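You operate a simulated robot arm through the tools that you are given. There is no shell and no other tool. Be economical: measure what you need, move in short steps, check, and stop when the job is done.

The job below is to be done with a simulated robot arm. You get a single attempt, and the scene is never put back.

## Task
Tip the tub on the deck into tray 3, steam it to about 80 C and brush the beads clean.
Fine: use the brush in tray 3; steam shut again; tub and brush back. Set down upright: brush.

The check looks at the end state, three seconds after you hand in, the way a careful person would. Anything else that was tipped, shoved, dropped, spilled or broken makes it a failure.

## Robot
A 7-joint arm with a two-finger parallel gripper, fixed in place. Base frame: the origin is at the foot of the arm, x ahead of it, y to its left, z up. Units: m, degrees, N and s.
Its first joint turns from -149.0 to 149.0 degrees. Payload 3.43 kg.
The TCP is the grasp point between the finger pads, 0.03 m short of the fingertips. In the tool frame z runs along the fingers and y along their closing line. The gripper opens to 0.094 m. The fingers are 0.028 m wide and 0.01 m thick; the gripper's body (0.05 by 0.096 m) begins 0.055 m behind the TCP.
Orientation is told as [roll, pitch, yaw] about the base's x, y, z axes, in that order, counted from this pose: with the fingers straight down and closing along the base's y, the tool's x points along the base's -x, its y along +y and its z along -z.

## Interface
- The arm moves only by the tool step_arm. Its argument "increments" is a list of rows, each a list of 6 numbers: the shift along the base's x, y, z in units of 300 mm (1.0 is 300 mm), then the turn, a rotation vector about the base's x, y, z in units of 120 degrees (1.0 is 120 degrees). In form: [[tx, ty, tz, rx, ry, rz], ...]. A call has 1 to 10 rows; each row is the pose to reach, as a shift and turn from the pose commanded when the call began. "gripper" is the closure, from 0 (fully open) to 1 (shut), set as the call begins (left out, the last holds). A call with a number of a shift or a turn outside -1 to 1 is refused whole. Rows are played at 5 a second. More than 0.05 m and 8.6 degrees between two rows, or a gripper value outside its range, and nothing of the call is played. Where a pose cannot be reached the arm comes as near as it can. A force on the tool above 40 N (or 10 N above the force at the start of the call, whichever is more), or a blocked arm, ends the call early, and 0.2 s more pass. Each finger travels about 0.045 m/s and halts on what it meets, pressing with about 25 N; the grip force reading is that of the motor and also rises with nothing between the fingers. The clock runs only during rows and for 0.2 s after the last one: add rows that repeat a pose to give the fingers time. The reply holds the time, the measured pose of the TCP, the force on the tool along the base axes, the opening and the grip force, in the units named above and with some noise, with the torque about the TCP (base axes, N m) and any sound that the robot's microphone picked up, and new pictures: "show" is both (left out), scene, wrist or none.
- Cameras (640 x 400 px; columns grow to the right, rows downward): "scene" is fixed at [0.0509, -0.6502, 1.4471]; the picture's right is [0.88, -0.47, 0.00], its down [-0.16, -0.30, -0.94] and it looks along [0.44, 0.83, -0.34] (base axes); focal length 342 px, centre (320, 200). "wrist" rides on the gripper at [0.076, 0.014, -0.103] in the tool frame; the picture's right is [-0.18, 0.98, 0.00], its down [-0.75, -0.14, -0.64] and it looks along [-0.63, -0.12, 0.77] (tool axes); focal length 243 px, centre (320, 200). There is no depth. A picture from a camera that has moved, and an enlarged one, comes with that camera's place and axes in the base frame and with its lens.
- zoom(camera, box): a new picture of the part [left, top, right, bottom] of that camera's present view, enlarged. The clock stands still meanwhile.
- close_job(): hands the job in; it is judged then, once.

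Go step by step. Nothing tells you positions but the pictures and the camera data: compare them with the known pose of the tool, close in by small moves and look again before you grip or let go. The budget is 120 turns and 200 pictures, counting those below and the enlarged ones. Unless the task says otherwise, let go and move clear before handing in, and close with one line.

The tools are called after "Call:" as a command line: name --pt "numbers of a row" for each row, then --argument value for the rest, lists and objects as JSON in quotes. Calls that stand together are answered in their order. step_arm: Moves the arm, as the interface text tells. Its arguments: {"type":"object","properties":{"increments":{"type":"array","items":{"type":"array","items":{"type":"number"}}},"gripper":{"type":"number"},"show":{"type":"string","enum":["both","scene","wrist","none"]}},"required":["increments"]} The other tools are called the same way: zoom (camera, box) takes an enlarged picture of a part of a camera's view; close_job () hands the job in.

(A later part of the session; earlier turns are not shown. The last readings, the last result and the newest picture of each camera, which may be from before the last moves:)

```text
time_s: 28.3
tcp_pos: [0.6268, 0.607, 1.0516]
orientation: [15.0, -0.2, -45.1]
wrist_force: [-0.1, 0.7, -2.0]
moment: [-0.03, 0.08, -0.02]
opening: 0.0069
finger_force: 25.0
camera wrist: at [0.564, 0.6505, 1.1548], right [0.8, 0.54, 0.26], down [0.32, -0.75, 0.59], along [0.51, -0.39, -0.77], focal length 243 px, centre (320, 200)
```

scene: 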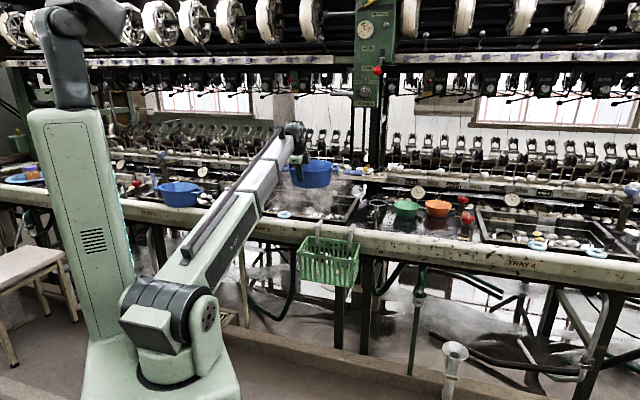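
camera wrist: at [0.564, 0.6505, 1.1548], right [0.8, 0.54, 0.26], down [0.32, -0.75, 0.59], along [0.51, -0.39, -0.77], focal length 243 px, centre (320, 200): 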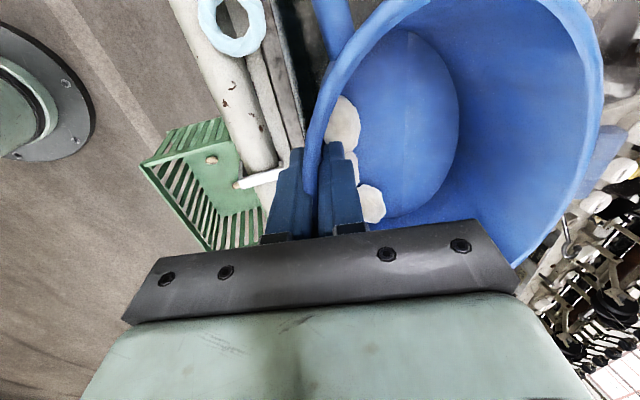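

The tub is above tray 3 at s≈0. I'll tilt it part-way toward the robot first while moving out a bit, keeping the cocoons in.

Call:
step_arm --pt "0.005 0.005 0.003 0.015 -0.015 0" --pt "0.02 0.02 0.006 0.04 -0.04 0" --pt "0.04 0.04 0.01 0.075 -0.075 0" --pt "0.065 0.065 0.013 0.112 -0.112 0" --pt "0.09 0.09 0.017 0.15 -0.15 0" --pt "0.115 0.115 0.02 0.187 -0.187 0" --pt "0.14 0.14 0.025 0.225 -0.225 0" --pt "0.165 0.165 0.028 0.26 -0.26 0" --pt "0.182 0.182 0.03 0.285 -0.285 0" --pt "0.189 0.189 0.03 0.295 -0.295 0"

```text
time_s: 30.5
tcp_pos: [0.684, 0.6603, 1.0609]
orientation: [65.1, -0.1, -45.4]
wrist_force: [0.5, -0.2, -1.8]
moment: [-0.04, 0.11, -0.02]
opening: 0.0071
finger_force: 25.4
camera wrist: at [0.5689, 0.6529, 1.1181], right [0.42, 0.16, 0.89], down [0.07, -0.99, 0.14], along [0.9, 0.01, -0.43], focal length 243 px, centre (320, 200)
```

scene: 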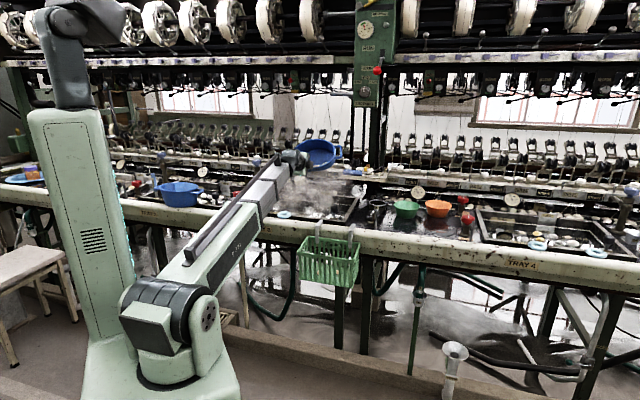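
wrist: 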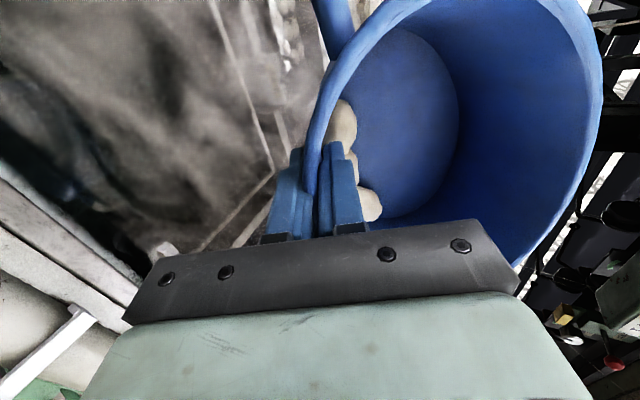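

The cocoons are still inside, resting on the front wall. I'll now move out to n≈1.03 and tip past horizontal.

Call:
step_arm --pt "0.01 0.01 0 0.01 -0.01 0" --pt "0.035 0.035 0 0.025 -0.025 0" --pt "0.07 0.07 0 0.045 -0.045 0" --pt "0.105 0.105 0 0.075 -0.075 0" --pt "0.135 0.135 0 0.115 -0.115 0" --pt "0.16 0.16 0 0.155 -0.155 0" --pt "0.18 0.18 0 0.2 -0.2 0" --pt "0.19 0.19 0 0.245 -0.245 0" --pt "0.19 0.19 0 0.28 -0.28 0" --pt "0.19 0.19 0 0.295 -0.295 0"

```text
time_s: 32.7
tcp_pos: [0.7395, 0.7185, 1.0623]
orientation: [115.2, 0.1, -45.3]
wrist_force: [-0.2, 0.6, -2.2]
moment: [0.02, 0.05, 0.02]
opening: 0.0073
finger_force: 24.8
out of reach, approached as far as the arm can: row 7
camera wrist: at [0.6171, 0.7025, 1.0322], right [-0.17, -0.43, 0.89], down [0.16, -0.9, -0.4], along [0.97, 0.08, 0.22], focal length 243 px, centre (320, 200)
```

scene: 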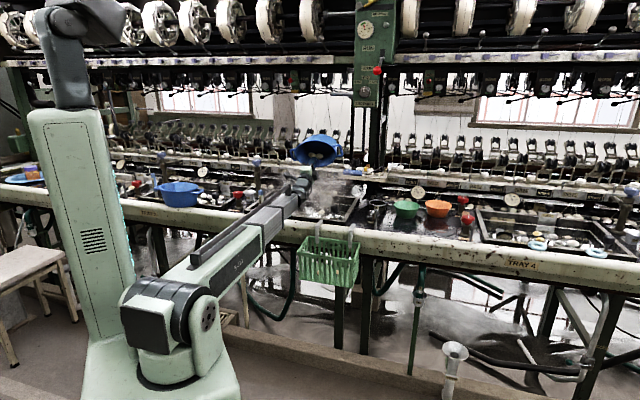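
wrist: 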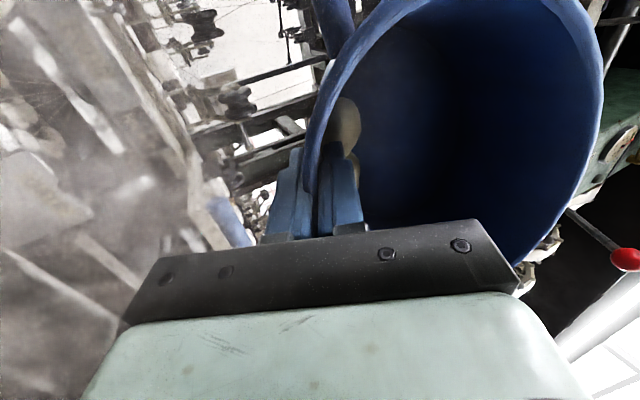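

One seems to have gone and two remain, one behind the finger. I'll tip further while rising a bit.

Call:
step_arm --pt "0 0 0.02 0.01 -0.01 0" --pt "0 0 0.06 0.03 -0.03 0" --pt "0 0 0.11 0.055 -0.055 0" --pt "0 0 0.16 0.08 -0.08 0" --pt "0 0 0.19 0.1 -0.1 0" --pt "0 0 0.2 0.115 -0.115 0" --pt "0 0 0.2 0.118 -0.118 0" --pt "0 0 0.2 0.118 -0.118 0"

Call:
zoom --camera "scene" --box '[260, 120, 380, 230]'

```text
time_s: 34.5
tcp_pos: [0.7392, 0.7208, 1.1209]
orientation: [135.2, 0.2, -45.2]
wrist_force: [0.0, 0.0, -0.9]
moment: [0.06, 0.03, 0.01]
opening: 0.0069
finger_force: 24.7
camera wrist: at [0.628, 0.715, 1.0592], right [-0.36, -0.62, 0.69], down [0.28, -0.78, -0.56], along [0.89, -0.01, 0.46], focal length 243 px, centre (320, 200)
```

scene: 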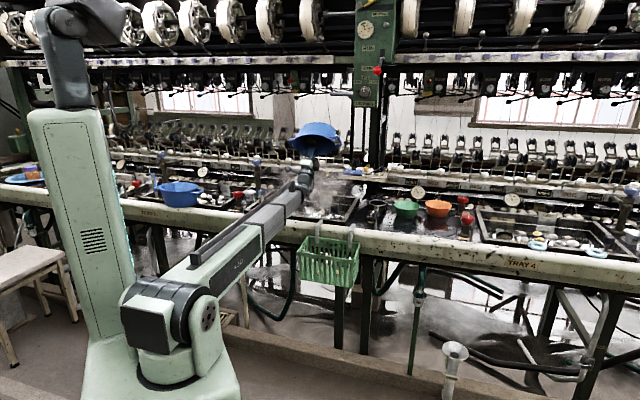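
wrist: 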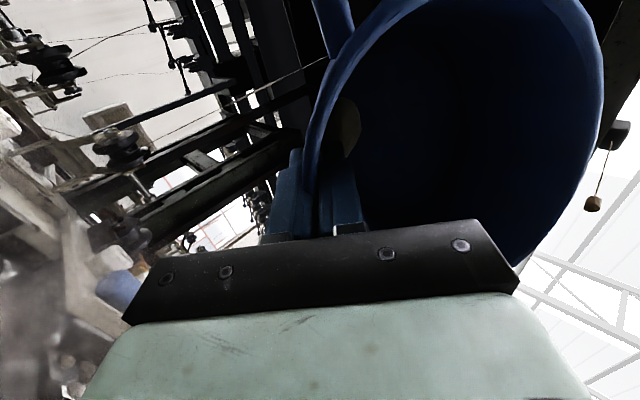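

```text
3.64 times, centred on (320, 175) of scene
camera zoom: at [0.0509, -0.6502, 1.4471], right [0.88, -0.47, 0.0], down [-0.16, -0.3, -0.94], along [0.44, 0.83, -0.34], focal length 1243 px, centre (320, 291)
```

zoom: 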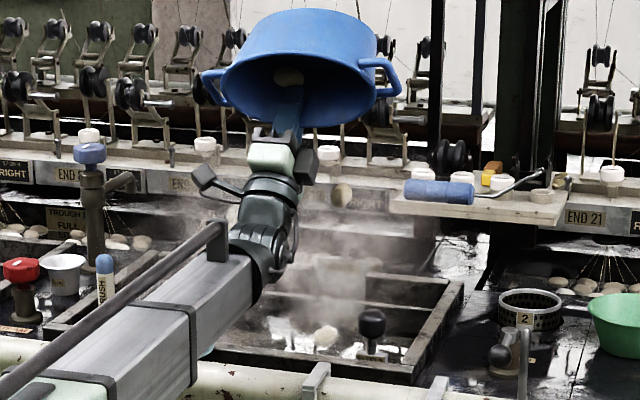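

One cocoon is in the tray, one was just falling, and one is stuck above the fingertip. I'll roll the tub sideways to let it slip past the finger.

Call:
step_arm --pt "0 0 0 -0.015 -0.015 0" --pt "0 0 0 -0.045 -0.045 0" --pt "0 0 0 -0.085 -0.085 0" --pt "0 0 0 -0.125 -0.125 0" --pt "0 0 0 -0.155 -0.155 0" --pt "0 0 0 -0.165 -0.165 0" --pt "0 0 0 -0.165 -0.165 0" --show "wrist"

Call:
zoom --camera "scene" --box '[260, 120, 380, 230]'

```text
time_s: 36.1
tcp_pos: [0.7406, 0.7199, 1.1218]
orientation: [135.2, -27.7, -45.2]
wrist_force: [-0.2, 0.2, -0.8]
moment: [0.03, -0.07, -0.02]
opening: 0.007
finger_force: 24.7
camera wrist: at [0.6552, 0.6875, 1.0312], right [-0.61, -0.38, 0.7], down [0.4, -0.9, -0.14], along [0.68, 0.2, 0.7], focal length 243 px, centre (320, 200)
```

wrist: 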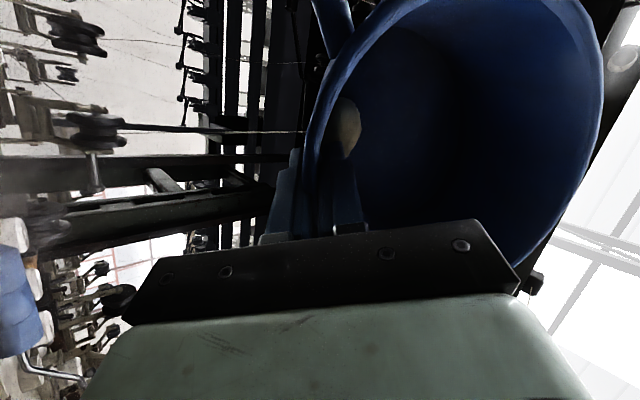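

```text
3.64 times, centred on (320, 175) of scene
camera zoom: at [0.0509, -0.6502, 1.4471], right [0.88, -0.47, 0.0], down [-0.16, -0.3, -0.94], along [0.44, 0.83, -0.34], focal length 1243 px, centre (320, 291)
```

zoom: 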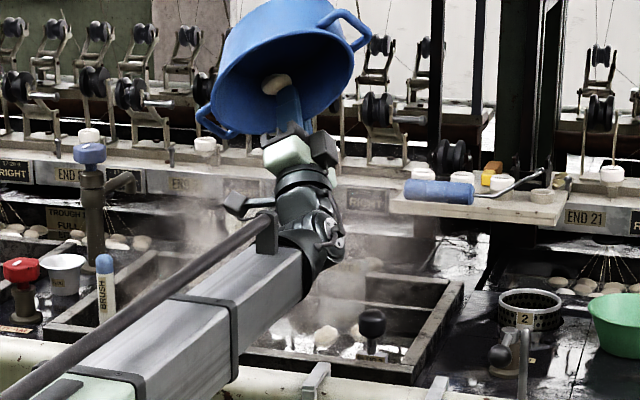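

Two are in the tray, and the last is perched on the fingertip. I'll roll further the same way.

Call:
step_arm --pt "0 0 0.01 -0.015 -0.015 0" --pt "0 0 0.02 -0.045 -0.045 0" --pt "0 0 0.03 -0.085 -0.085 0" --pt "0 0 0.03 -0.125 -0.125 0" --pt "0 0 0.03 -0.155 -0.155 0" --pt "0 0 0.03 -0.165 -0.165 0" --pt "0 0 0.03 -0.165 -0.165 0" --show "wrist"

Call:
zoom --camera "scene" --box '[260, 120, 380, 230]'

```text
time_s: 37.7
tcp_pos: [0.7396, 0.7183, 1.1299]
orientation: [135.4, -55.8, -45.3]
wrist_force: [0.4, -0.3, -1.5]
moment: [-0.02, -0.08, 0.01]
opening: 0.0071
finger_force: 24.6
camera wrist: at [0.6892, 0.6538, 1.032], right [-0.83, -0.16, 0.54], down [0.37, -0.87, 0.31], along [0.42, 0.46, 0.78], focal length 243 px, centre (320, 200)
```

wrist: 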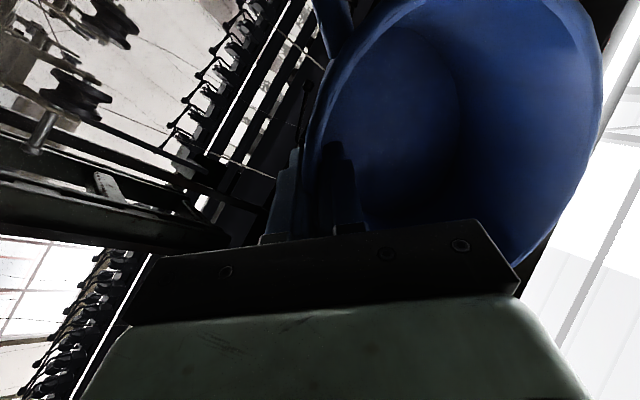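

```text
3.64 times, centred on (320, 175) of scene
camera zoom: at [0.0509, -0.6502, 1.4471], right [0.88, -0.47, 0.0], down [-0.16, -0.3, -0.94], along [0.44, 0.83, -0.34], focal length 1243 px, centre (320, 291)
```

zoom: 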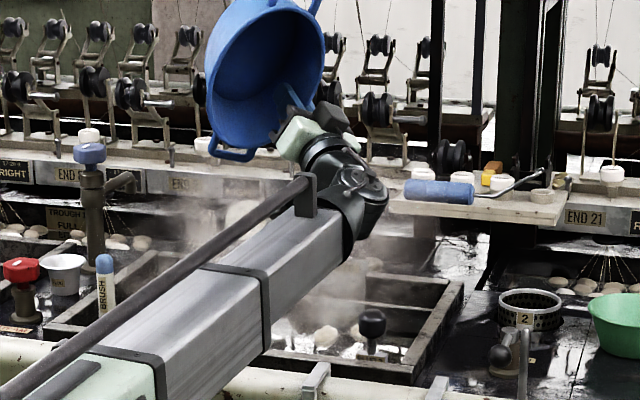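

The tub looks empty now. I'll roll and tilt it back upright and check the tray.

Call:
step_arm --pt "0 0 0 0.015 0.015 0" --pt "0 0 0 0.05 0.05 0" --pt "0 0 0 0.095 0.095 0" --pt "0 0 0 0.14 0.14 0" --pt "0 0 0 0.185 0.185 0" --pt "0 0 0 0.23 0.23 0" --pt "0 0 0 0.275 0.275 0" --pt "0 0 0 0.31 0.31 0" --pt "0 0 0 0.328 0.328 0" --show "none"

Call:
step_arm --pt "0 0 0 -0.015 0.015 0" --pt "0 0 -0.01 -0.045 0.045 0" --pt "0 0 -0.03 -0.09 0.09 0" --pt "-0.01 -0.01 -0.06 -0.135 0.135 0" --pt "-0.03 -0.03 -0.09 -0.18 0.18 0" --pt "-0.06 -0.06 -0.13 -0.225 0.225 0" --pt "-0.09 -0.09 -0.16 -0.27 0.27 0" --pt "-0.12 -0.12 -0.19 -0.315 0.315 0" --pt "-0.14 -0.14 -0.2 -0.345 0.345 0" --pt "-0.15 -0.15 -0.2 -0.36 0.36 0"

```text
time_s: 39.7
tcp_pos: [0.7397, 0.719, 1.1295]
orientation: [135.1, -0.1, -45.3]
wrist_force: [0.4, 0.1, -1.3]
moment: [0.02, 0.02, 0.03]
opening: 0.0073
finger_force: 25.0
```

```text
time_s: 41.9
tcp_pos: [0.6905, 0.6771, 1.0714]
orientation: [76.9, -13.0, -50.7]
wrist_force: [-2.4, 3.0, -4.5]
moment: [0.0, 0.05, -0.11]
opening: 0.0071
finger_force: 24.8
out of reach, approached as far as the arm can: row 7, 8, 9, 10
camera wrist: at [0.5647, 0.6791, 1.0904], right [0.15, 0.17, 0.97], down [-0.04, -0.98, 0.18], along [0.99, -0.07, -0.14], focal length 243 px, centre (320, 200)
```

scene: 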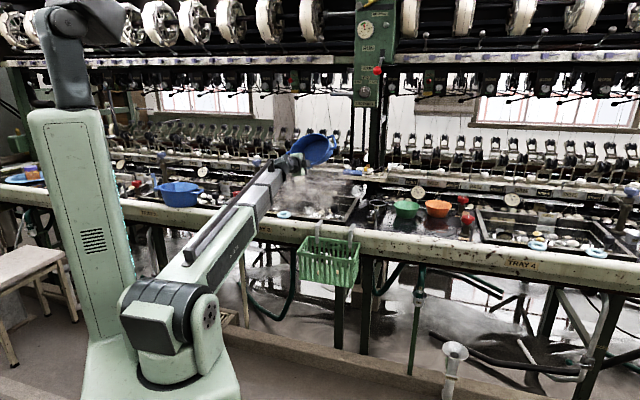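
wrist: 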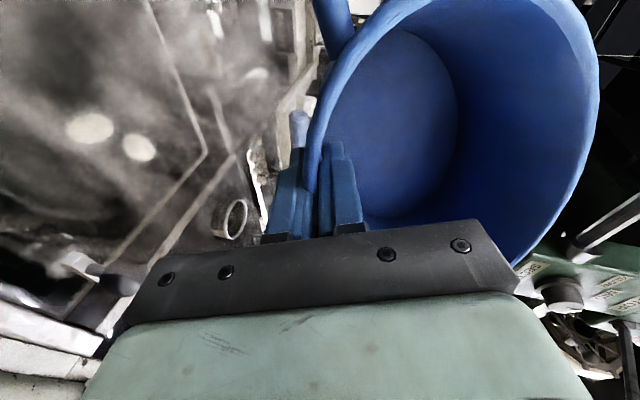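

The tub is empty and two cocoons are seen in the tray. The arm lags the commanded pose, probably near a wrist limit. I'll hold briefly to see whether it settles.

Call:
step_arm --pt "0 0 0 0 0 0" --pt "0 0 0 0 0 0" --pt "0 0 0 0 0 0" --show "none"

Call:
zoom --camera "scene" --box '[220, 110, 380, 230]'

```text
time_s: 42.7
tcp_pos: [0.6769, 0.6915, 1.0615]
orientation: [74.7, -0.9, -47.5]
wrist_force: [0.5, -0.9, -2.1]
moment: [-0.02, 0.08, 0.0]
opening: 0.0068
finger_force: 25.5
```

```text
3.33 times, centred on (300, 170) of scene
camera zoom: at [0.0509, -0.6502, 1.4471], right [0.88, -0.47, 0.0], down [-0.16, -0.3, -0.94], along [0.44, 0.83, -0.34], focal length 1140 px, centre (387, 300)
```

zoom: 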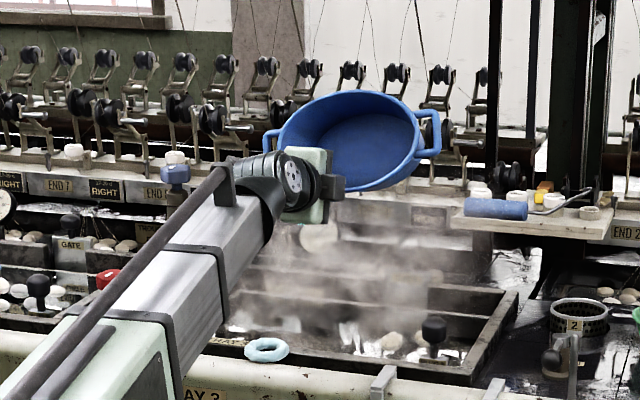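

It's catching up. I'll hold once more.

Call:
step_arm --pt "0 0 0 0 0 0" --pt "0 0 0 0 0 0" --pt "0 0 0 0 0 0" --pt "0 0 0 0 0 0" --show "wrist"

```text
time_s: 43.7
tcp_pos: [0.6774, 0.6907, 1.0626]
orientation: [74.8, -0.9, -47.5]
wrist_force: [1.0, 0.3, -1.9]
moment: [-0.04, 0.06, 0.01]
opening: 0.0071
finger_force: 24.7
camera wrist: at [0.5557, 0.6828, 1.1022], right [0.3, 0.05, 0.95], down [0.02, -1.0, 0.04], along [0.95, 0.01, -0.3], focal length 243 px, centre (320, 200)
```

wrist: 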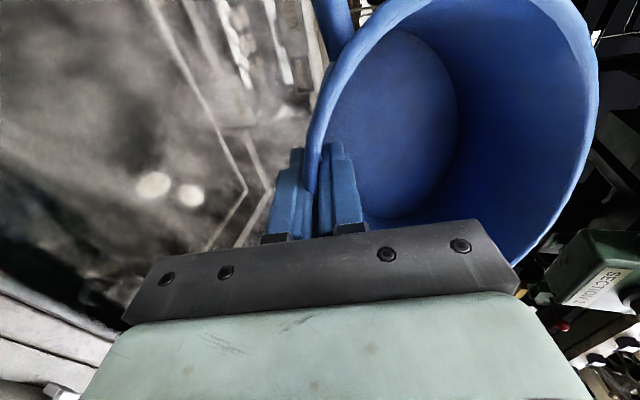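

It has almost settled. I'll continue tilting back toward the carrying attitude, slowly.

Call:
step_arm --pt "0 0 0 -0.01 0.01 0" --pt "-0.01 -0.01 0 -0.03 0.03 0" --pt "-0.025 -0.025 0 -0.06 0.06 0" --pt "-0.04 -0.04 0 -0.095 0.095 0" --pt "-0.06 -0.06 0 -0.13 0.13 0" --pt "-0.08 -0.08 0 -0.165 0.165 0" --pt "-0.1 -0.1 0 -0.2 0.2 0" --pt "-0.12 -0.12 0 -0.23 0.23 0" --pt "-0.13 -0.13 0 -0.25 0.25 0" --pt "-0.13 -0.13 0 -0.25 0.25 0"

```text
time_s: 45.9
tcp_pos: [0.5973, 0.6857, 1.0571]
orientation: [34.2, -8.5, -50.3]
wrist_force: [-0.6, 0.4, -1.7]
moment: [-0.03, 0.12, -0.01]
opening: 0.0072
finger_force: 25.0
out of reach, approached as far as the arm can: row 1, 2, 3, 4, 5, 6, 7, 8, 9, 10
camera wrist: at [0.5056, 0.7248, 1.1376], right [0.69, 0.44, 0.57], down [0.06, -0.83, 0.56], along [0.72, -0.35, -0.6], focal length 243 px, centre (320, 200)
```

scene: 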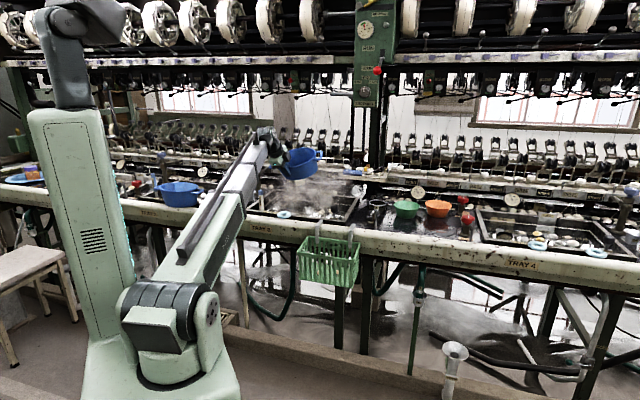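
wrist: 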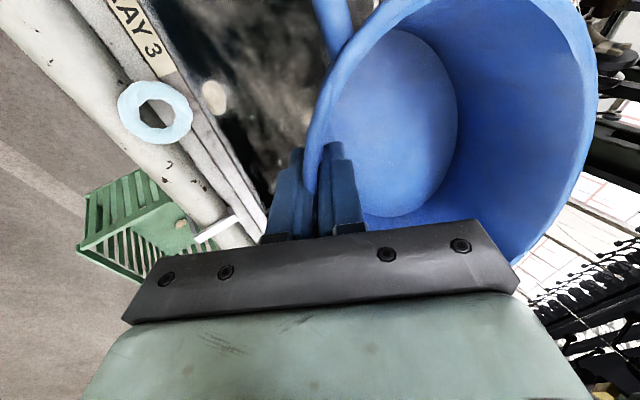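

The wrist has wound itself to a joint limit, and it only deviates toward the right-hand lean. I'll unwind it by going back up with the tool leaning right and coming down leaning left. The tub is empty, so this is safe at this height.

Call:
step_arm --pt "0.01 0.01 0.01 -0.01 -0.01 0" --pt "0.03 0.03 0.03 -0.035 -0.035 0" --pt "0.06 0.06 0.06 -0.07 -0.07 0" --pt "0.09 0.09 0.1 -0.105 -0.105 0" --pt "0.12 0.12 0.13 -0.135 -0.135 0" --pt "0.14 0.14 0.15 -0.147 -0.147 0" --pt "0.14 0.14 0.15 -0.147 -0.147 0" --pt "0.14 0.14 0.15 -0.147 -0.147 0" --show "scene"

```text
time_s: 47.7
tcp_pos: [0.6422, 0.724, 1.1018]
orientation: [37.1, -33.4, -51.3]
wrist_force: [0.2, 0.1, -1.5]
moment: [-0.07, 0.11, -0.01]
opening: 0.0069
finger_force: 25.0
```

scene: 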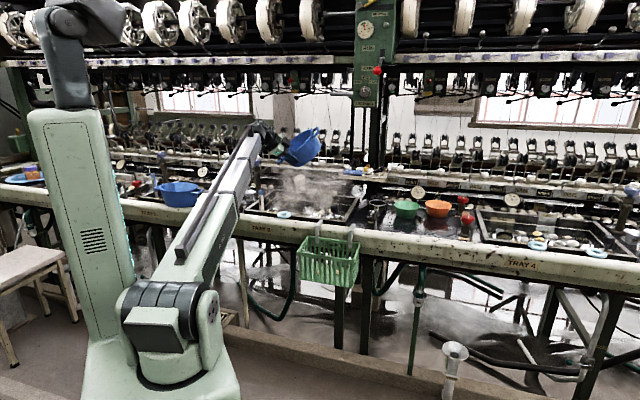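

That pose is reachable, which supports the idea. Next I'll tilt up with the right lean kept.

Call:
step_arm --pt "0 0 0 0.02 -0.02 0" --pt "0.01 0 0 0.06 -0.06 0" --pt "0.02 0 0.01 0.11 -0.11 0" --pt "0.04 0 0.02 0.16 -0.16 0" --pt "0.06 0 0.03 0.21 -0.21 0" --pt "0.08 0 0.04 0.26 -0.26 0" --pt "0.1 0 0.05 0.31 -0.31 0" --pt "0.12 0 0.06 0.355 -0.355 0" --pt "0.13 0 0.06 0.39 -0.39 0" --pt "0.13 0 0.06 0.41 -0.41 0" --show "none"

Call:
step_arm --pt "0 0 0 0.02 -0.02 0" --pt "0 0 0 0.06 -0.06 0" --pt "0 0 0 0.1 -0.1 0" --pt "0 0 0 0.14 -0.14 0" --pt "0 0 0 0.17 -0.17 0" --pt "0 0 0 0.19 -0.19 0" --pt "0 0 0 0.19 -0.19 0" --show "scene"

```text
time_s: 49.9
tcp_pos: [0.6811, 0.7235, 1.1191]
orientation: [106.6, -6.1, -78.4]
wrist_force: [-0.4, 0.0, -0.8]
moment: [0.03, 0.06, -0.04]
opening: 0.007
finger_force: 24.5
```

```text
time_s: 51.5
tcp_pos: [0.681, 0.7236, 1.1199]
orientation: [133.6, 11.7, -77.0]
wrist_force: [0.8, -0.3, -1.9]
moment: [0.09, -0.03, 0.0]
opening: 0.0071
finger_force: 25.9
```

scene: 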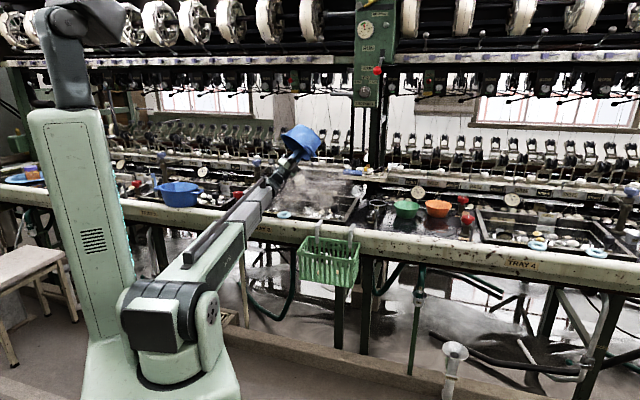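

Smooth so far. I'll go a bit higher, then swing over the top to the left-lean side.

Call:
step_arm --pt "0 0 0.01 0.02 -0.02 0" --pt "0 0 0.02 0.05 -0.05 0" --pt "0 0 0.03 0.08 -0.08 0" --pt "0 0 0.03 0.095 -0.095 0" --pt "0 0 0.03 0.095 -0.095 0" --show "none"

Call:
step_arm --pt "0 0 0 0 0 0.03" --pt "0 0 0 0 0 0.09" --pt "0 0 0 0 0 0.16" --pt "0 0 0 0 0 0.23" --pt "0 0 0 0 0 0.3" --pt "0 0 0 0 0 0.37" --pt "0 0 0 0 0 0.44" --pt "0 0 0 0 0 0.51" --pt "0 0 0 0 0 0.57" --pt "0 0 0 0 0 0.6" --show "scene"

```text
time_s: 52.7
tcp_pos: [0.6829, 0.7248, 1.1299]
orientation: [148.0, 19.9, -73.1]
wrist_force: [-1.1, 0.7, -0.8]
moment: [0.06, -0.02, 0.01]
opening: 0.0072
finger_force: 25.1
```

```text
time_s: 54.9
tcp_pos: [0.6819, 0.7247, 1.1284]
orientation: [148.0, 19.9, -1.0]
wrist_force: [0.3, 0.3, -1.5]
moment: [0.05, 0.09, 0.01]
opening: 0.0073
finger_force: 24.9
```

scene: 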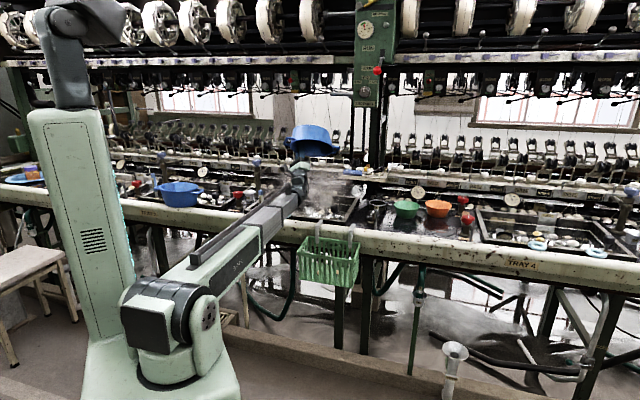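

It's reachable all the way. I'll lean further left, then come down on that side.

Call:
step_arm --pt "0 0 0 0 0 0.03" --pt "0 0 0 0 0 0.09" --pt "0 0 0 0 0 0.16" --pt "0 0 0 0 0 0.23" --pt "0 0 0 0 0 0.3" --pt "0 0 0 0 0 0.35" --pt "0 0 0 0 0 0.375" --pt "0 0 0 0 0 0.375" --show "none"

Call:
step_arm --pt "0 0 0 -0.02 0.02 0" --pt "0 0 0 -0.06 0.06 0" --pt "0 0 0 -0.11 0.11 0" --pt "0 0 0 -0.16 0.16 0" --pt "0 0 0 -0.21 0.21 0" --pt "0 0 0 -0.26 0.26 0" --pt "0 0 0 -0.31 0.31 0" --pt "0 0 0 -0.355 0.355 0" --pt "0 0 0 -0.39 0.39 0" --pt "0 0 0 -0.41 0.41 0" --show "scene"

```text
time_s: 56.7
tcp_pos: [0.6781, 0.7277, 1.128]
orientation: [148.2, 19.7, 25.9]
wrist_force: [-0.9, 0.6, -0.7]
moment: [0.01, 0.1, 0.0]
opening: 0.007
finger_force: 25.5
out of reach, approached as far as the arm can: row 4, 5, 6, 7, 8
```

```text
time_s: 58.9
tcp_pos: [0.6806, 0.7297, 1.123]
orientation: [64.1, 72.0, -45.6]
wrist_force: [-0.2, 0.0, -0.8]
moment: [-0.04, 0.08, 0.04]
opening: 0.007
finger_force: 25.5
out of reach, approached as far as the arm can: row 1, 2, 3, 4, 5, 6, 7, 8
```

scene: 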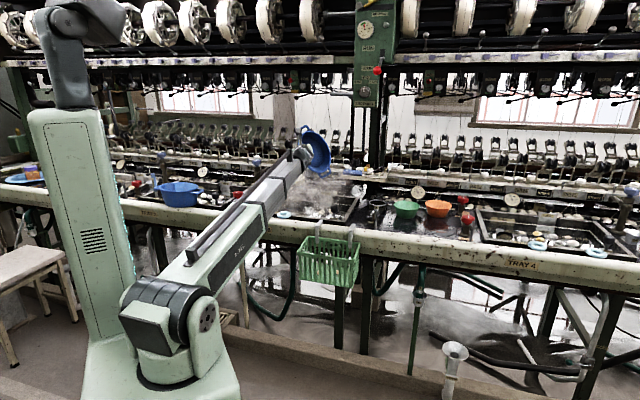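

It's now reachable on the left-lean side. I'll rotate back about n (−72°) to the normal tilt attitude.

Call:
step_arm --pt "0 0 0 -0.015 -0.015 0" --pt "0 0 0 -0.055 -0.055 0" --pt "0 0 0 -0.1 -0.1 0" --pt "0 0 0 -0.15 -0.15 0" --pt "0 0 0 -0.2 -0.2 0" --pt "0 0 0 -0.25 -0.25 0" --pt "0 0 0 -0.3 -0.3 0" --pt "0 0 0 -0.35 -0.35 0" --pt "0 0 0 -0.395 -0.395 0" --pt "0 0 0 -0.424 -0.424 0" --show "scene"

```text
time_s: 61.1
tcp_pos: [0.6782, 0.7274, 1.127]
orientation: [64.7, 0.1, -45.2]
wrist_force: [-0.9, 0.0, -2.4]
moment: [-0.02, 0.11, 0.02]
opening: 0.0072
finger_force: 24.9
```

scene: 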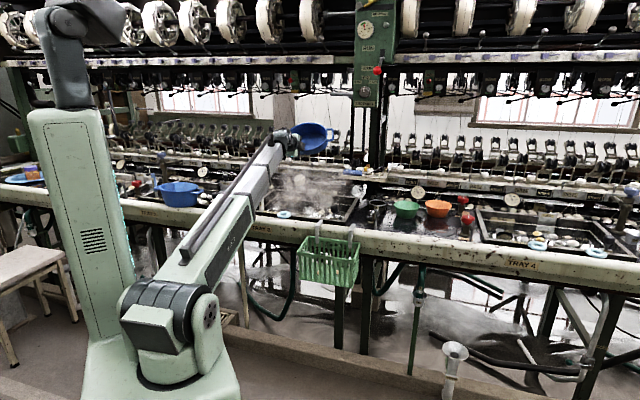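

Unwound. Next: tilt back to the carrying attitude (15°).

Call:
step_arm --pt "-0.003 -0.006 -0.004 -0.01 0.01 0" --pt "-0.012 -0.028 -0.018 -0.035 0.035 0" --pt "-0.03 -0.07 -0.04 -0.07 0.07 0" --pt "-0.05 -0.12 -0.07 -0.11 0.11 0" --pt "-0.075 -0.175 -0.11 -0.15 0.15 0" --pt "-0.1 -0.235 -0.15 -0.19 0.19 0" --pt "-0.125 -0.295 -0.185 -0.23 0.23 0" --pt "-0.15 -0.35 -0.22 -0.265 0.265 0" --pt "-0.165 -0.39 -0.245 -0.288 0.288 0" --pt "-0.171 -0.401 -0.251 -0.293 0.293 0"

```text
time_s: 63.3
tcp_pos: [0.6278, 0.607, 1.0505]
orientation: [14.9, -0.1, -45.2]
wrist_force: [0.1, -0.2, -2.6]
moment: [-0.04, 0.12, -0.01]
opening: 0.0074
finger_force: 25.3
camera wrist: at [0.5652, 0.6511, 1.1537], right [0.8, 0.54, 0.25], down [0.32, -0.75, 0.59], along [0.5, -0.39, -0.77], focal length 243 px, centre (320, 200)
```

scene: 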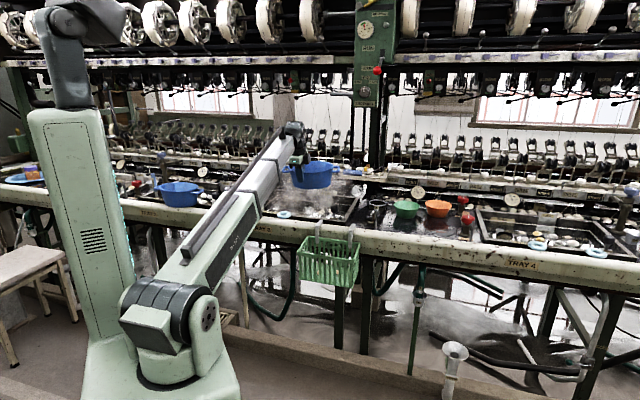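
wrist: 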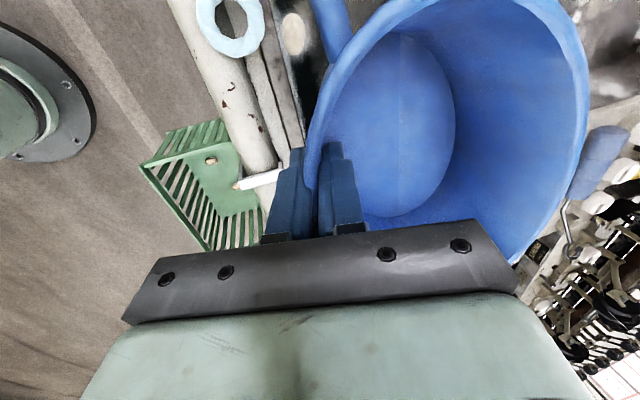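

Back in the carrying attitude. I'll return the tub along the bench to above its place.

Call:
step_arm --pt "0.015 -0.015 0 0 0 0" --pt "0.05 -0.05 0 0 0 0" --pt "0.11 -0.11 0 0 0 0" --pt "0.18 -0.18 0 0 0 0" --pt "0.26 -0.262 0 0 0 0" --pt "0.34 -0.342 0 0 0 0" --pt "0.42 -0.423 0 0 0 0" --pt "0.49 -0.493 0 0 0 0" --pt "0.53 -0.534 0 0 0 0" --pt "0.546 -0.55 0 0 0 0" --show "none"

Call:
step_arm --pt "0.015 -0.015 0 0 0 0" --pt "0.05 -0.05 0 0 0 0" --pt "0.11 -0.11 0 0 0 0" --pt "0.18 -0.18 0 0 0 0" --pt "0.26 -0.262 0 0 0 0" --pt "0.34 -0.342 0 0 0 0" --pt "0.42 -0.423 -0.03 0 0 0" --pt "0.49 -0.493 -0.07 0 0 0" --pt "0.53 -0.534 -0.11 0 0 0" --pt "0.546 -0.55 -0.14 0 0 0"

```text
time_s: 65.5
tcp_pos: [0.7924, 0.4427, 1.0525]
orientation: [15.0, -0.1, -45.2]
wrist_force: [-0.3, 0.1, -1.7]
moment: [-0.02, 0.1, -0.02]
opening: 0.0072
finger_force: 24.7
```

```text
time_s: 67.7
tcp_pos: [0.9548, 0.2798, 1.0096]
orientation: [15.0, 0.0, -45.2]
wrist_force: [0.0, -0.1, -1.5]
moment: [-0.03, 0.1, -0.03]
opening: 0.0071
finger_force: 25.1
camera wrist: at [0.8935, 0.3234, 1.1129], right [0.8, 0.54, 0.26], down [0.31, -0.75, 0.58], along [0.51, -0.39, -0.77], focal length 243 px, centre (320, 200)
```

scene: 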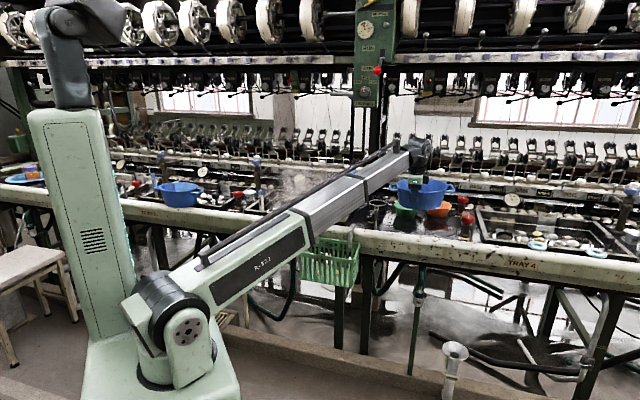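
wrist: 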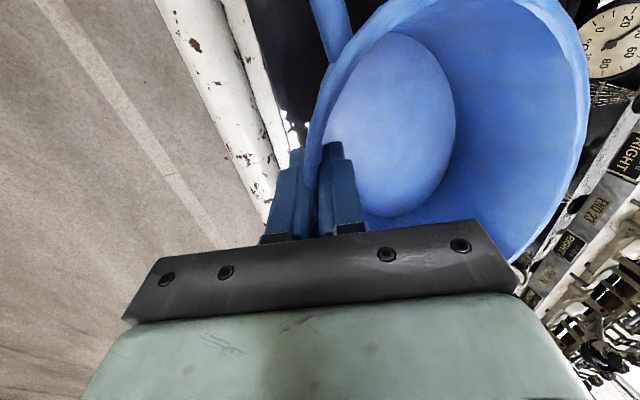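

Directly above its place. I'll lower it gently onto the deck.

Call:
step_arm --pt "0 -0.003 -0.015 0 0 0" --pt "0.001 -0.006 -0.05 0 0 0" --pt "0.002 -0.009 -0.1 0 0 0" --pt "0.002 -0.009 -0.155 0 0 0" --pt "0.002 -0.009 -0.21 0 0 0" --pt "0.002 -0.009 -0.26 0 0 0" --pt "0.002 -0.009 -0.3 0 0 0" --pt "0.002 -0.009 -0.32 0 0 0" --pt "0.002 -0.009 -0.33 0 0 0" --pt "0.002 -0.009 -0.333 0 0 0"

Call:
zoom --camera "scene" --box '[380, 165, 480, 245]'

```text
time_s: 69.9
tcp_pos: [0.9546, 0.2735, 0.9081]
orientation: [15.0, -0.1, -45.2]
wrist_force: [0.3, -0.2, -1.8]
moment: [-0.06, 0.13, 0.01]
opening: 0.0071
finger_force: 24.5
camera wrist: at [0.8928, 0.3188, 1.0122], right [0.8, 0.54, 0.25], down [0.32, -0.75, 0.58], along [0.51, -0.39, -0.77], focal length 243 px, centre (320, 200)
```

scene: 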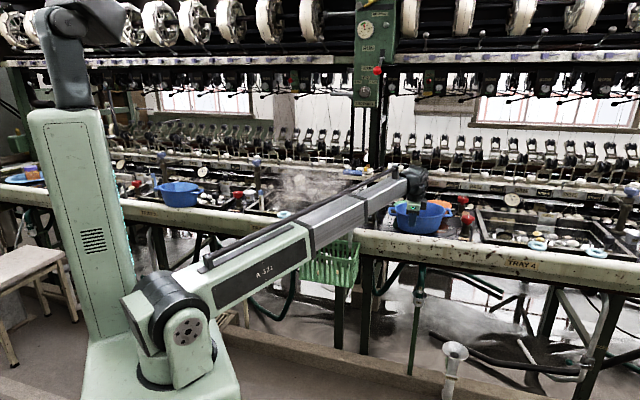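
wrist: 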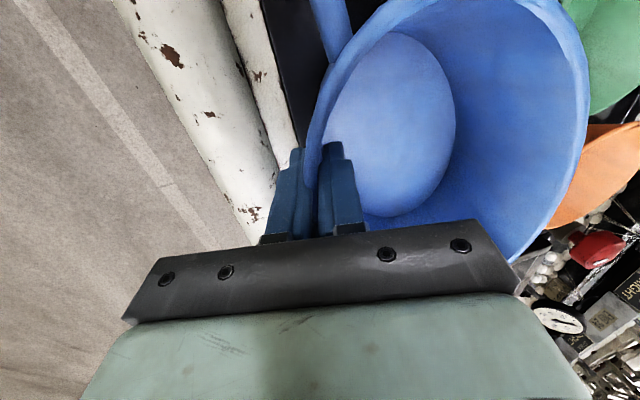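

```text
5.00 times, centred on (430, 205) of scene
camera zoom: at [0.0509, -0.6502, 1.4471], right [0.88, -0.47, 0.0], down [-0.16, -0.3, -0.94], along [0.44, 0.83, -0.34], focal length 1709 px, centre (-230, 175)
```

zoom: 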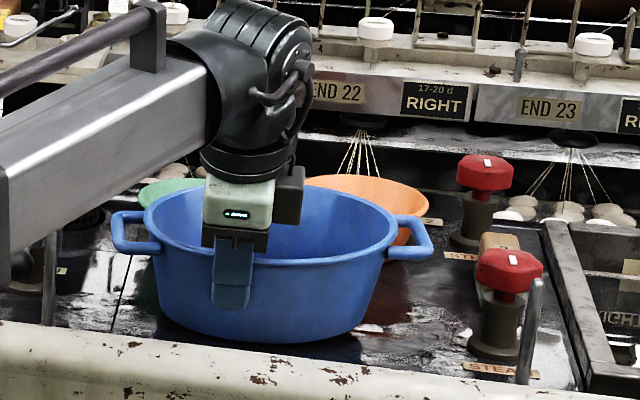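

It slipped a few degrees in the grip (right end high). I'll level it with a small roll, then lower to contact.

Call:
step_arm --pt "0 0 0 0.008 0.008 0" --pt "0 0 0 0.018 0.018 0" --pt "0 0 0 0.026 0.026 0" --pt "0 0 -0.005 0.026 0.026 0" --pt "0 0 -0.01 0.026 0.026 0" --pt "0 0 -0.015 0.026 0.026 0" --pt "0 0 -0.015 0.026 0.026 0" --show "none"

Call:
zoom --camera "scene" --box '[380, 165, 480, 245]'

```text
time_s: 71.5
tcp_pos: [0.9547, 0.275, 0.9058]
orientation: [15.2, 4.3, -45.3]
wrist_force: [-4.0, 2.7, 18.9]
moment: [0.01, -0.36, 0.04]
opening: 0.0072
finger_force: 25.0
```

```text
5.00 times, centred on (430, 205) of scene
camera zoom: at [0.0509, -0.6502, 1.4471], right [0.88, -0.47, 0.0], down [-0.16, -0.3, -0.94], along [0.44, 0.83, -0.34], focal length 1709 px, centre (-230, 175)
```

zoom: 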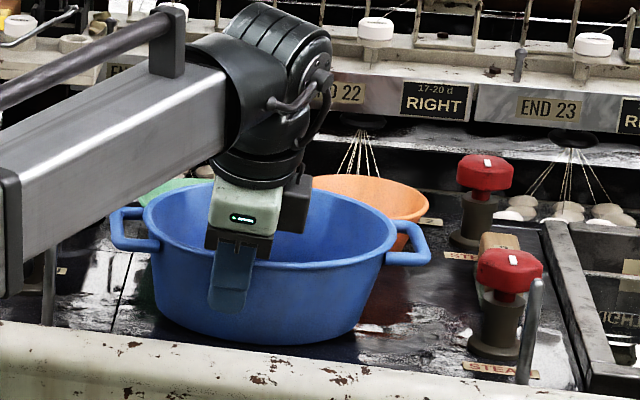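

It's seated on the deck. I'll ease off slightly and open the fingers.

Call:
step_arm --gripper 0.45 --pt "0 0 0.005 0 0 0" --pt "0 0 0.008 0 0 0" --pt "0 0 0.008 0 0 0" --pt "0 0 0.008 0 0 0" --pt "0 0 0.008 0 0 0" --show "wrist"

Call:
zoom --camera "scene" --box '[380, 165, 480, 245]'

```text
time_s: 72.7
tcp_pos: [0.9558, 0.2746, 0.9081]
orientation: [15.0, 4.3, -45.2]
wrist_force: [0.9, -0.5, -0.3]
moment: [0.01, -0.02, 0.0]
opening: 0.0517
finger_force: 0.1
camera wrist: at [0.8992, 0.3141, 1.0161], right [0.82, 0.52, 0.24], down [0.35, -0.78, 0.53], along [0.46, -0.35, -0.82], focal length 243 px, centre (320, 200)
```

wrist: 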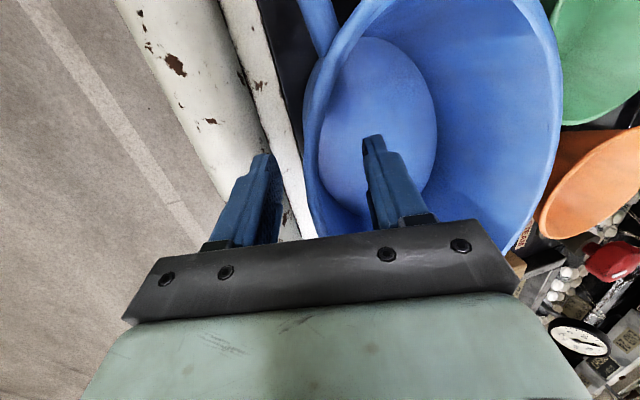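

```text
5.00 times, centred on (430, 205) of scene
camera zoom: at [0.0509, -0.6502, 1.4471], right [0.88, -0.47, 0.0], down [-0.16, -0.3, -0.94], along [0.44, 0.83, -0.34], focal length 1709 px, centre (-230, 175)
```

zoom: 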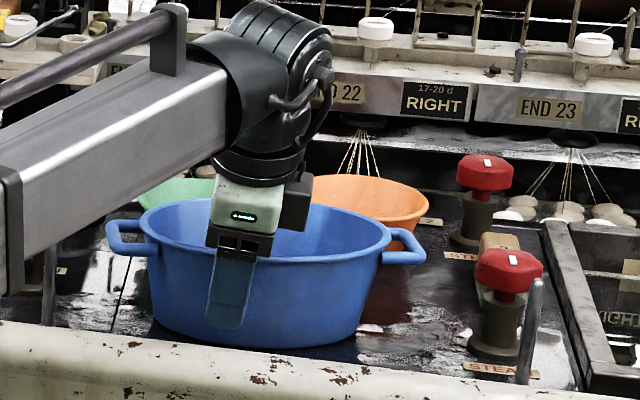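

The tub is back on the deck, empty and upright, within about 1 cm. I'll lift clear and check the tray 3 gauge and cocoons.

Call:
step_arm --pt "0 0 0.015 0 0 0" --pt "0 0 0.05 0 0 0" --pt "0 0 0.1 0 0 0" --pt "0 0 0.16 0 0 0" --pt "0 0 0.23 -0.01 -0.01 0" --pt "0 0 0.3 -0.02 -0.02 0" --pt "0 0 0.36 -0.035 -0.035 0" --pt "0 0 0.4 -0.036 -0.036 0" --pt "0 0 0.42 -0.036 -0.036 0" --show "scene"

Call:
zoom --camera "scene" --box '[285, 165, 325, 190]'

Call:
zoom --camera "scene" --box '[240, 175, 370, 235]'

```text
time_s: 74.7
tcp_pos: [0.9572, 0.2764, 1.0336]
orientation: [15.1, -1.8, -45.1]
wrist_force: [-0.4, -0.1, 0.1]
moment: [-0.01, 0.01, 0.0]
opening: 0.0516
finger_force: 0.0
```

scene: 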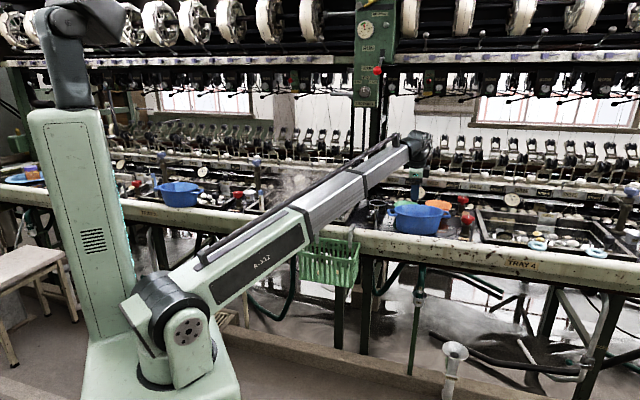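

```text
16.00 times, centred on (305, 178) of scene
camera zoom: at [0.0509, -0.6502, 1.4471], right [0.88, -0.47, 0.0], down [-0.16, -0.3, -0.94], along [0.44, 0.83, -0.34], focal length 5470 px, centre (560, 560)
```

zoom: 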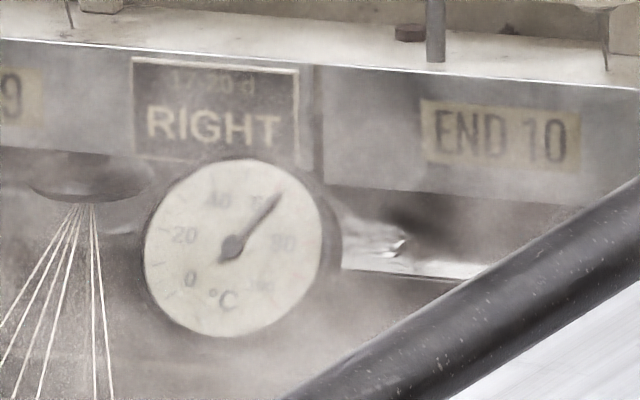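

```text
4.92 times, centred on (305, 205) of scene
camera zoom: at [0.0509, -0.6502, 1.4471], right [0.88, -0.47, 0.0], down [-0.16, -0.3, -0.94], along [0.44, 0.83, -0.34], focal length 1683 px, centre (394, 175)
```

zoom: 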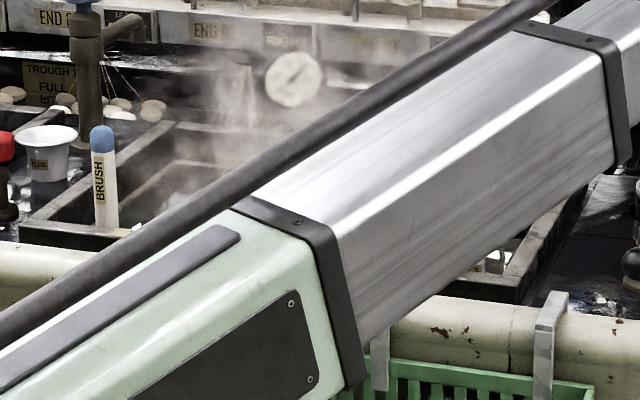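

The gauge holds at about 65 °C, so the valve is shut. All three knobs' marks point along n, which I take as "closed". I'll travel along the bench to above tray 3's steam knob.

Call:
step_arm --gripper 0.0 --pt "-0.015 0.015 0.02 -0.005 0.005 0" --pt "-0.06 0.06 0.05 -0.015 0.015 0" --pt "-0.13 0.13 0.08 -0.03 0.03 0" --pt "-0.21 0.21 0.1 -0.045 0.045 0" --pt "-0.3 0.3 0.1 -0.06 0.06 0" --pt "-0.39 0.39 0.1 -0.07 0.07 0" --pt "-0.48 0.48 0.1 -0.08 0.08 0" --pt "-0.56 0.56 0.1 -0.088 0.088 0" --pt "-0.615 0.615 0.1 -0.088 0.088 0" --pt "-0.633 0.633 0.1 -0.088 0.088 0" --show "none"

Call:
step_arm --pt "-0.015 0.015 0 0 0 0.005" --pt "-0.06 0.06 0 0 0 0.02" --pt "-0.13 0.13 0 0 0 0.045" --pt "-0.21 0.21 0 0 0 0.075" --pt "-0.3 0.3 0 0 0 0.105" --pt "-0.39 0.39 0 0 0 0.135" --pt "-0.48 0.48 0 0 0 0.165" --pt "-0.56 0.56 0 0 0 0.19" --pt "-0.615 0.615 0 0 0 0.205" --pt "-0.633 0.633 0 0 0 0.21" --show "both"

```text
time_s: 76.9
tcp_pos: [0.7663, 0.4646, 1.0653]
orientation: [0.2, -1.8, -44.8]
wrist_force: [0.7, -0.2, 0.0]
moment: [-0.01, -0.02, 0.03]
opening: 0.0943
finger_force: 0.2
```

```text
time_s: 79.1
tcp_pos: [0.5745, 0.6536, 1.0643]
orientation: [0.1, -1.7, -19.5]
wrist_force: [-0.8, 0.1, -0.3]
moment: [-0.01, 0.01, -0.02]
opening: 0.0941
finger_force: 0.0
camera wrist: at [0.5047, 0.6934, 1.1639], right [0.5, 0.86, 0.01], down [0.64, -0.38, 0.67], along [0.58, -0.33, -0.75], focal length 243 px, centre (320, 200)
```

scene: 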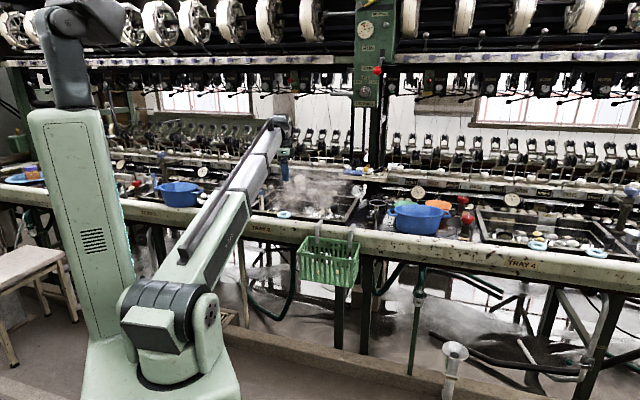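
wrist: 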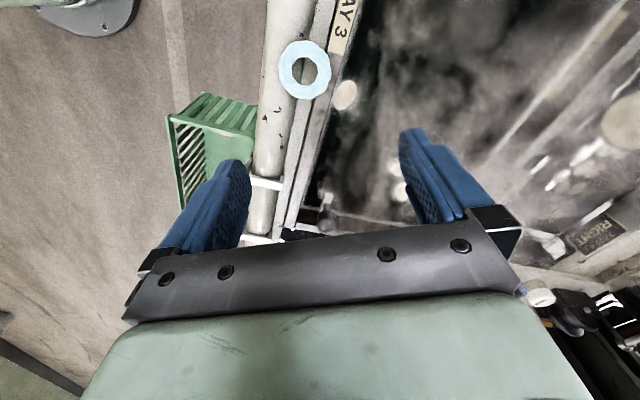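

Two of the cocoons are visible in the tray. I'll continue to above the steam knob.

Call:
step_arm --pt "-0.012 0.02 0 0 0 0.005" --pt "-0.045 0.07 0 0 0 0.02" --pt "-0.1 0.155 0 0 0 0.045" --pt "-0.165 0.255 0 0 0 0.075" --pt "-0.235 0.365 0 0 0 0.105" --pt "-0.305 0.475 0 0 0 0.135" --pt "-0.375 0.585 0 0 0 0.165" --pt "-0.44 0.685 0 0 0 0.19" --pt "-0.485 0.755 0 0 0 0.2" --pt "-0.5 0.78 0 0 0 0.205"

Call:
zoom --camera "wrist" --box '[220, 0, 460, 200]'

```text
time_s: 81.3
tcp_pos: [0.4282, 0.89, 1.0637]
orientation: [0.0, -1.8, 5.1]
wrist_force: [-0.3, 0.2, -0.2]
moment: [0.0, -0.04, 0.0]
opening: 0.0937
finger_force: 0.1
camera wrist: at [0.3478, 0.8966, 1.1644], right [0.1, 1.0, 0.01], down [0.74, -0.08, 0.66], along [0.66, -0.06, -0.75], focal length 243 px, centre (320, 200)
```

scene: 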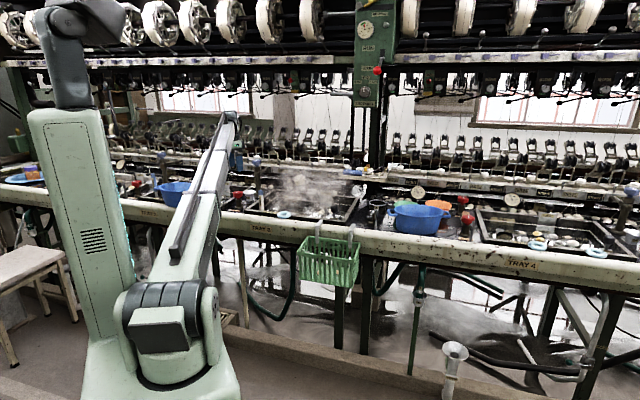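
wrist: 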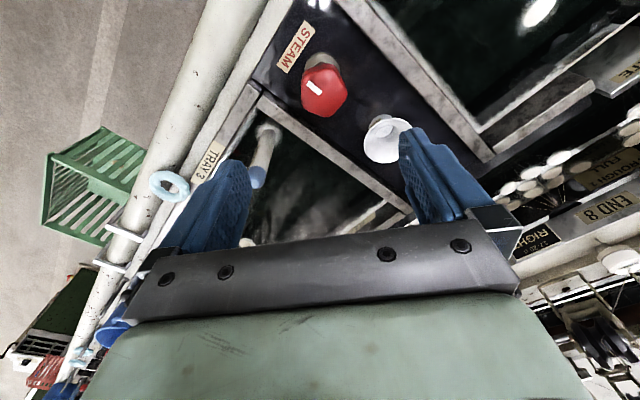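

```text
2.00 times, centred on (340, 100) of wrist
camera zoom: at [0.3478, 0.8966, 1.1644], right [0.1, 1.0, 0.01], down [0.74, -0.08, 0.66], along [0.66, -0.06, -0.75], focal length 485 px, centre (280, 400)
```

zoom: 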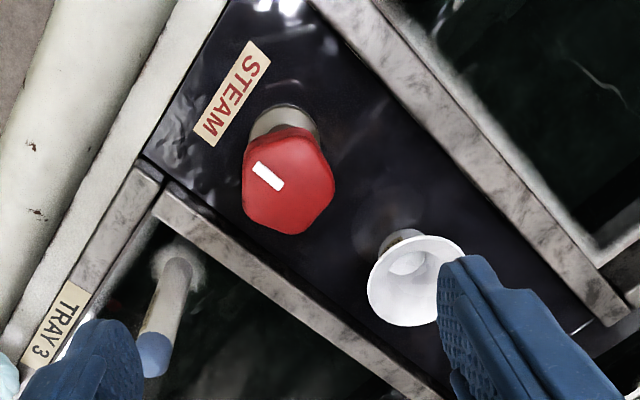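

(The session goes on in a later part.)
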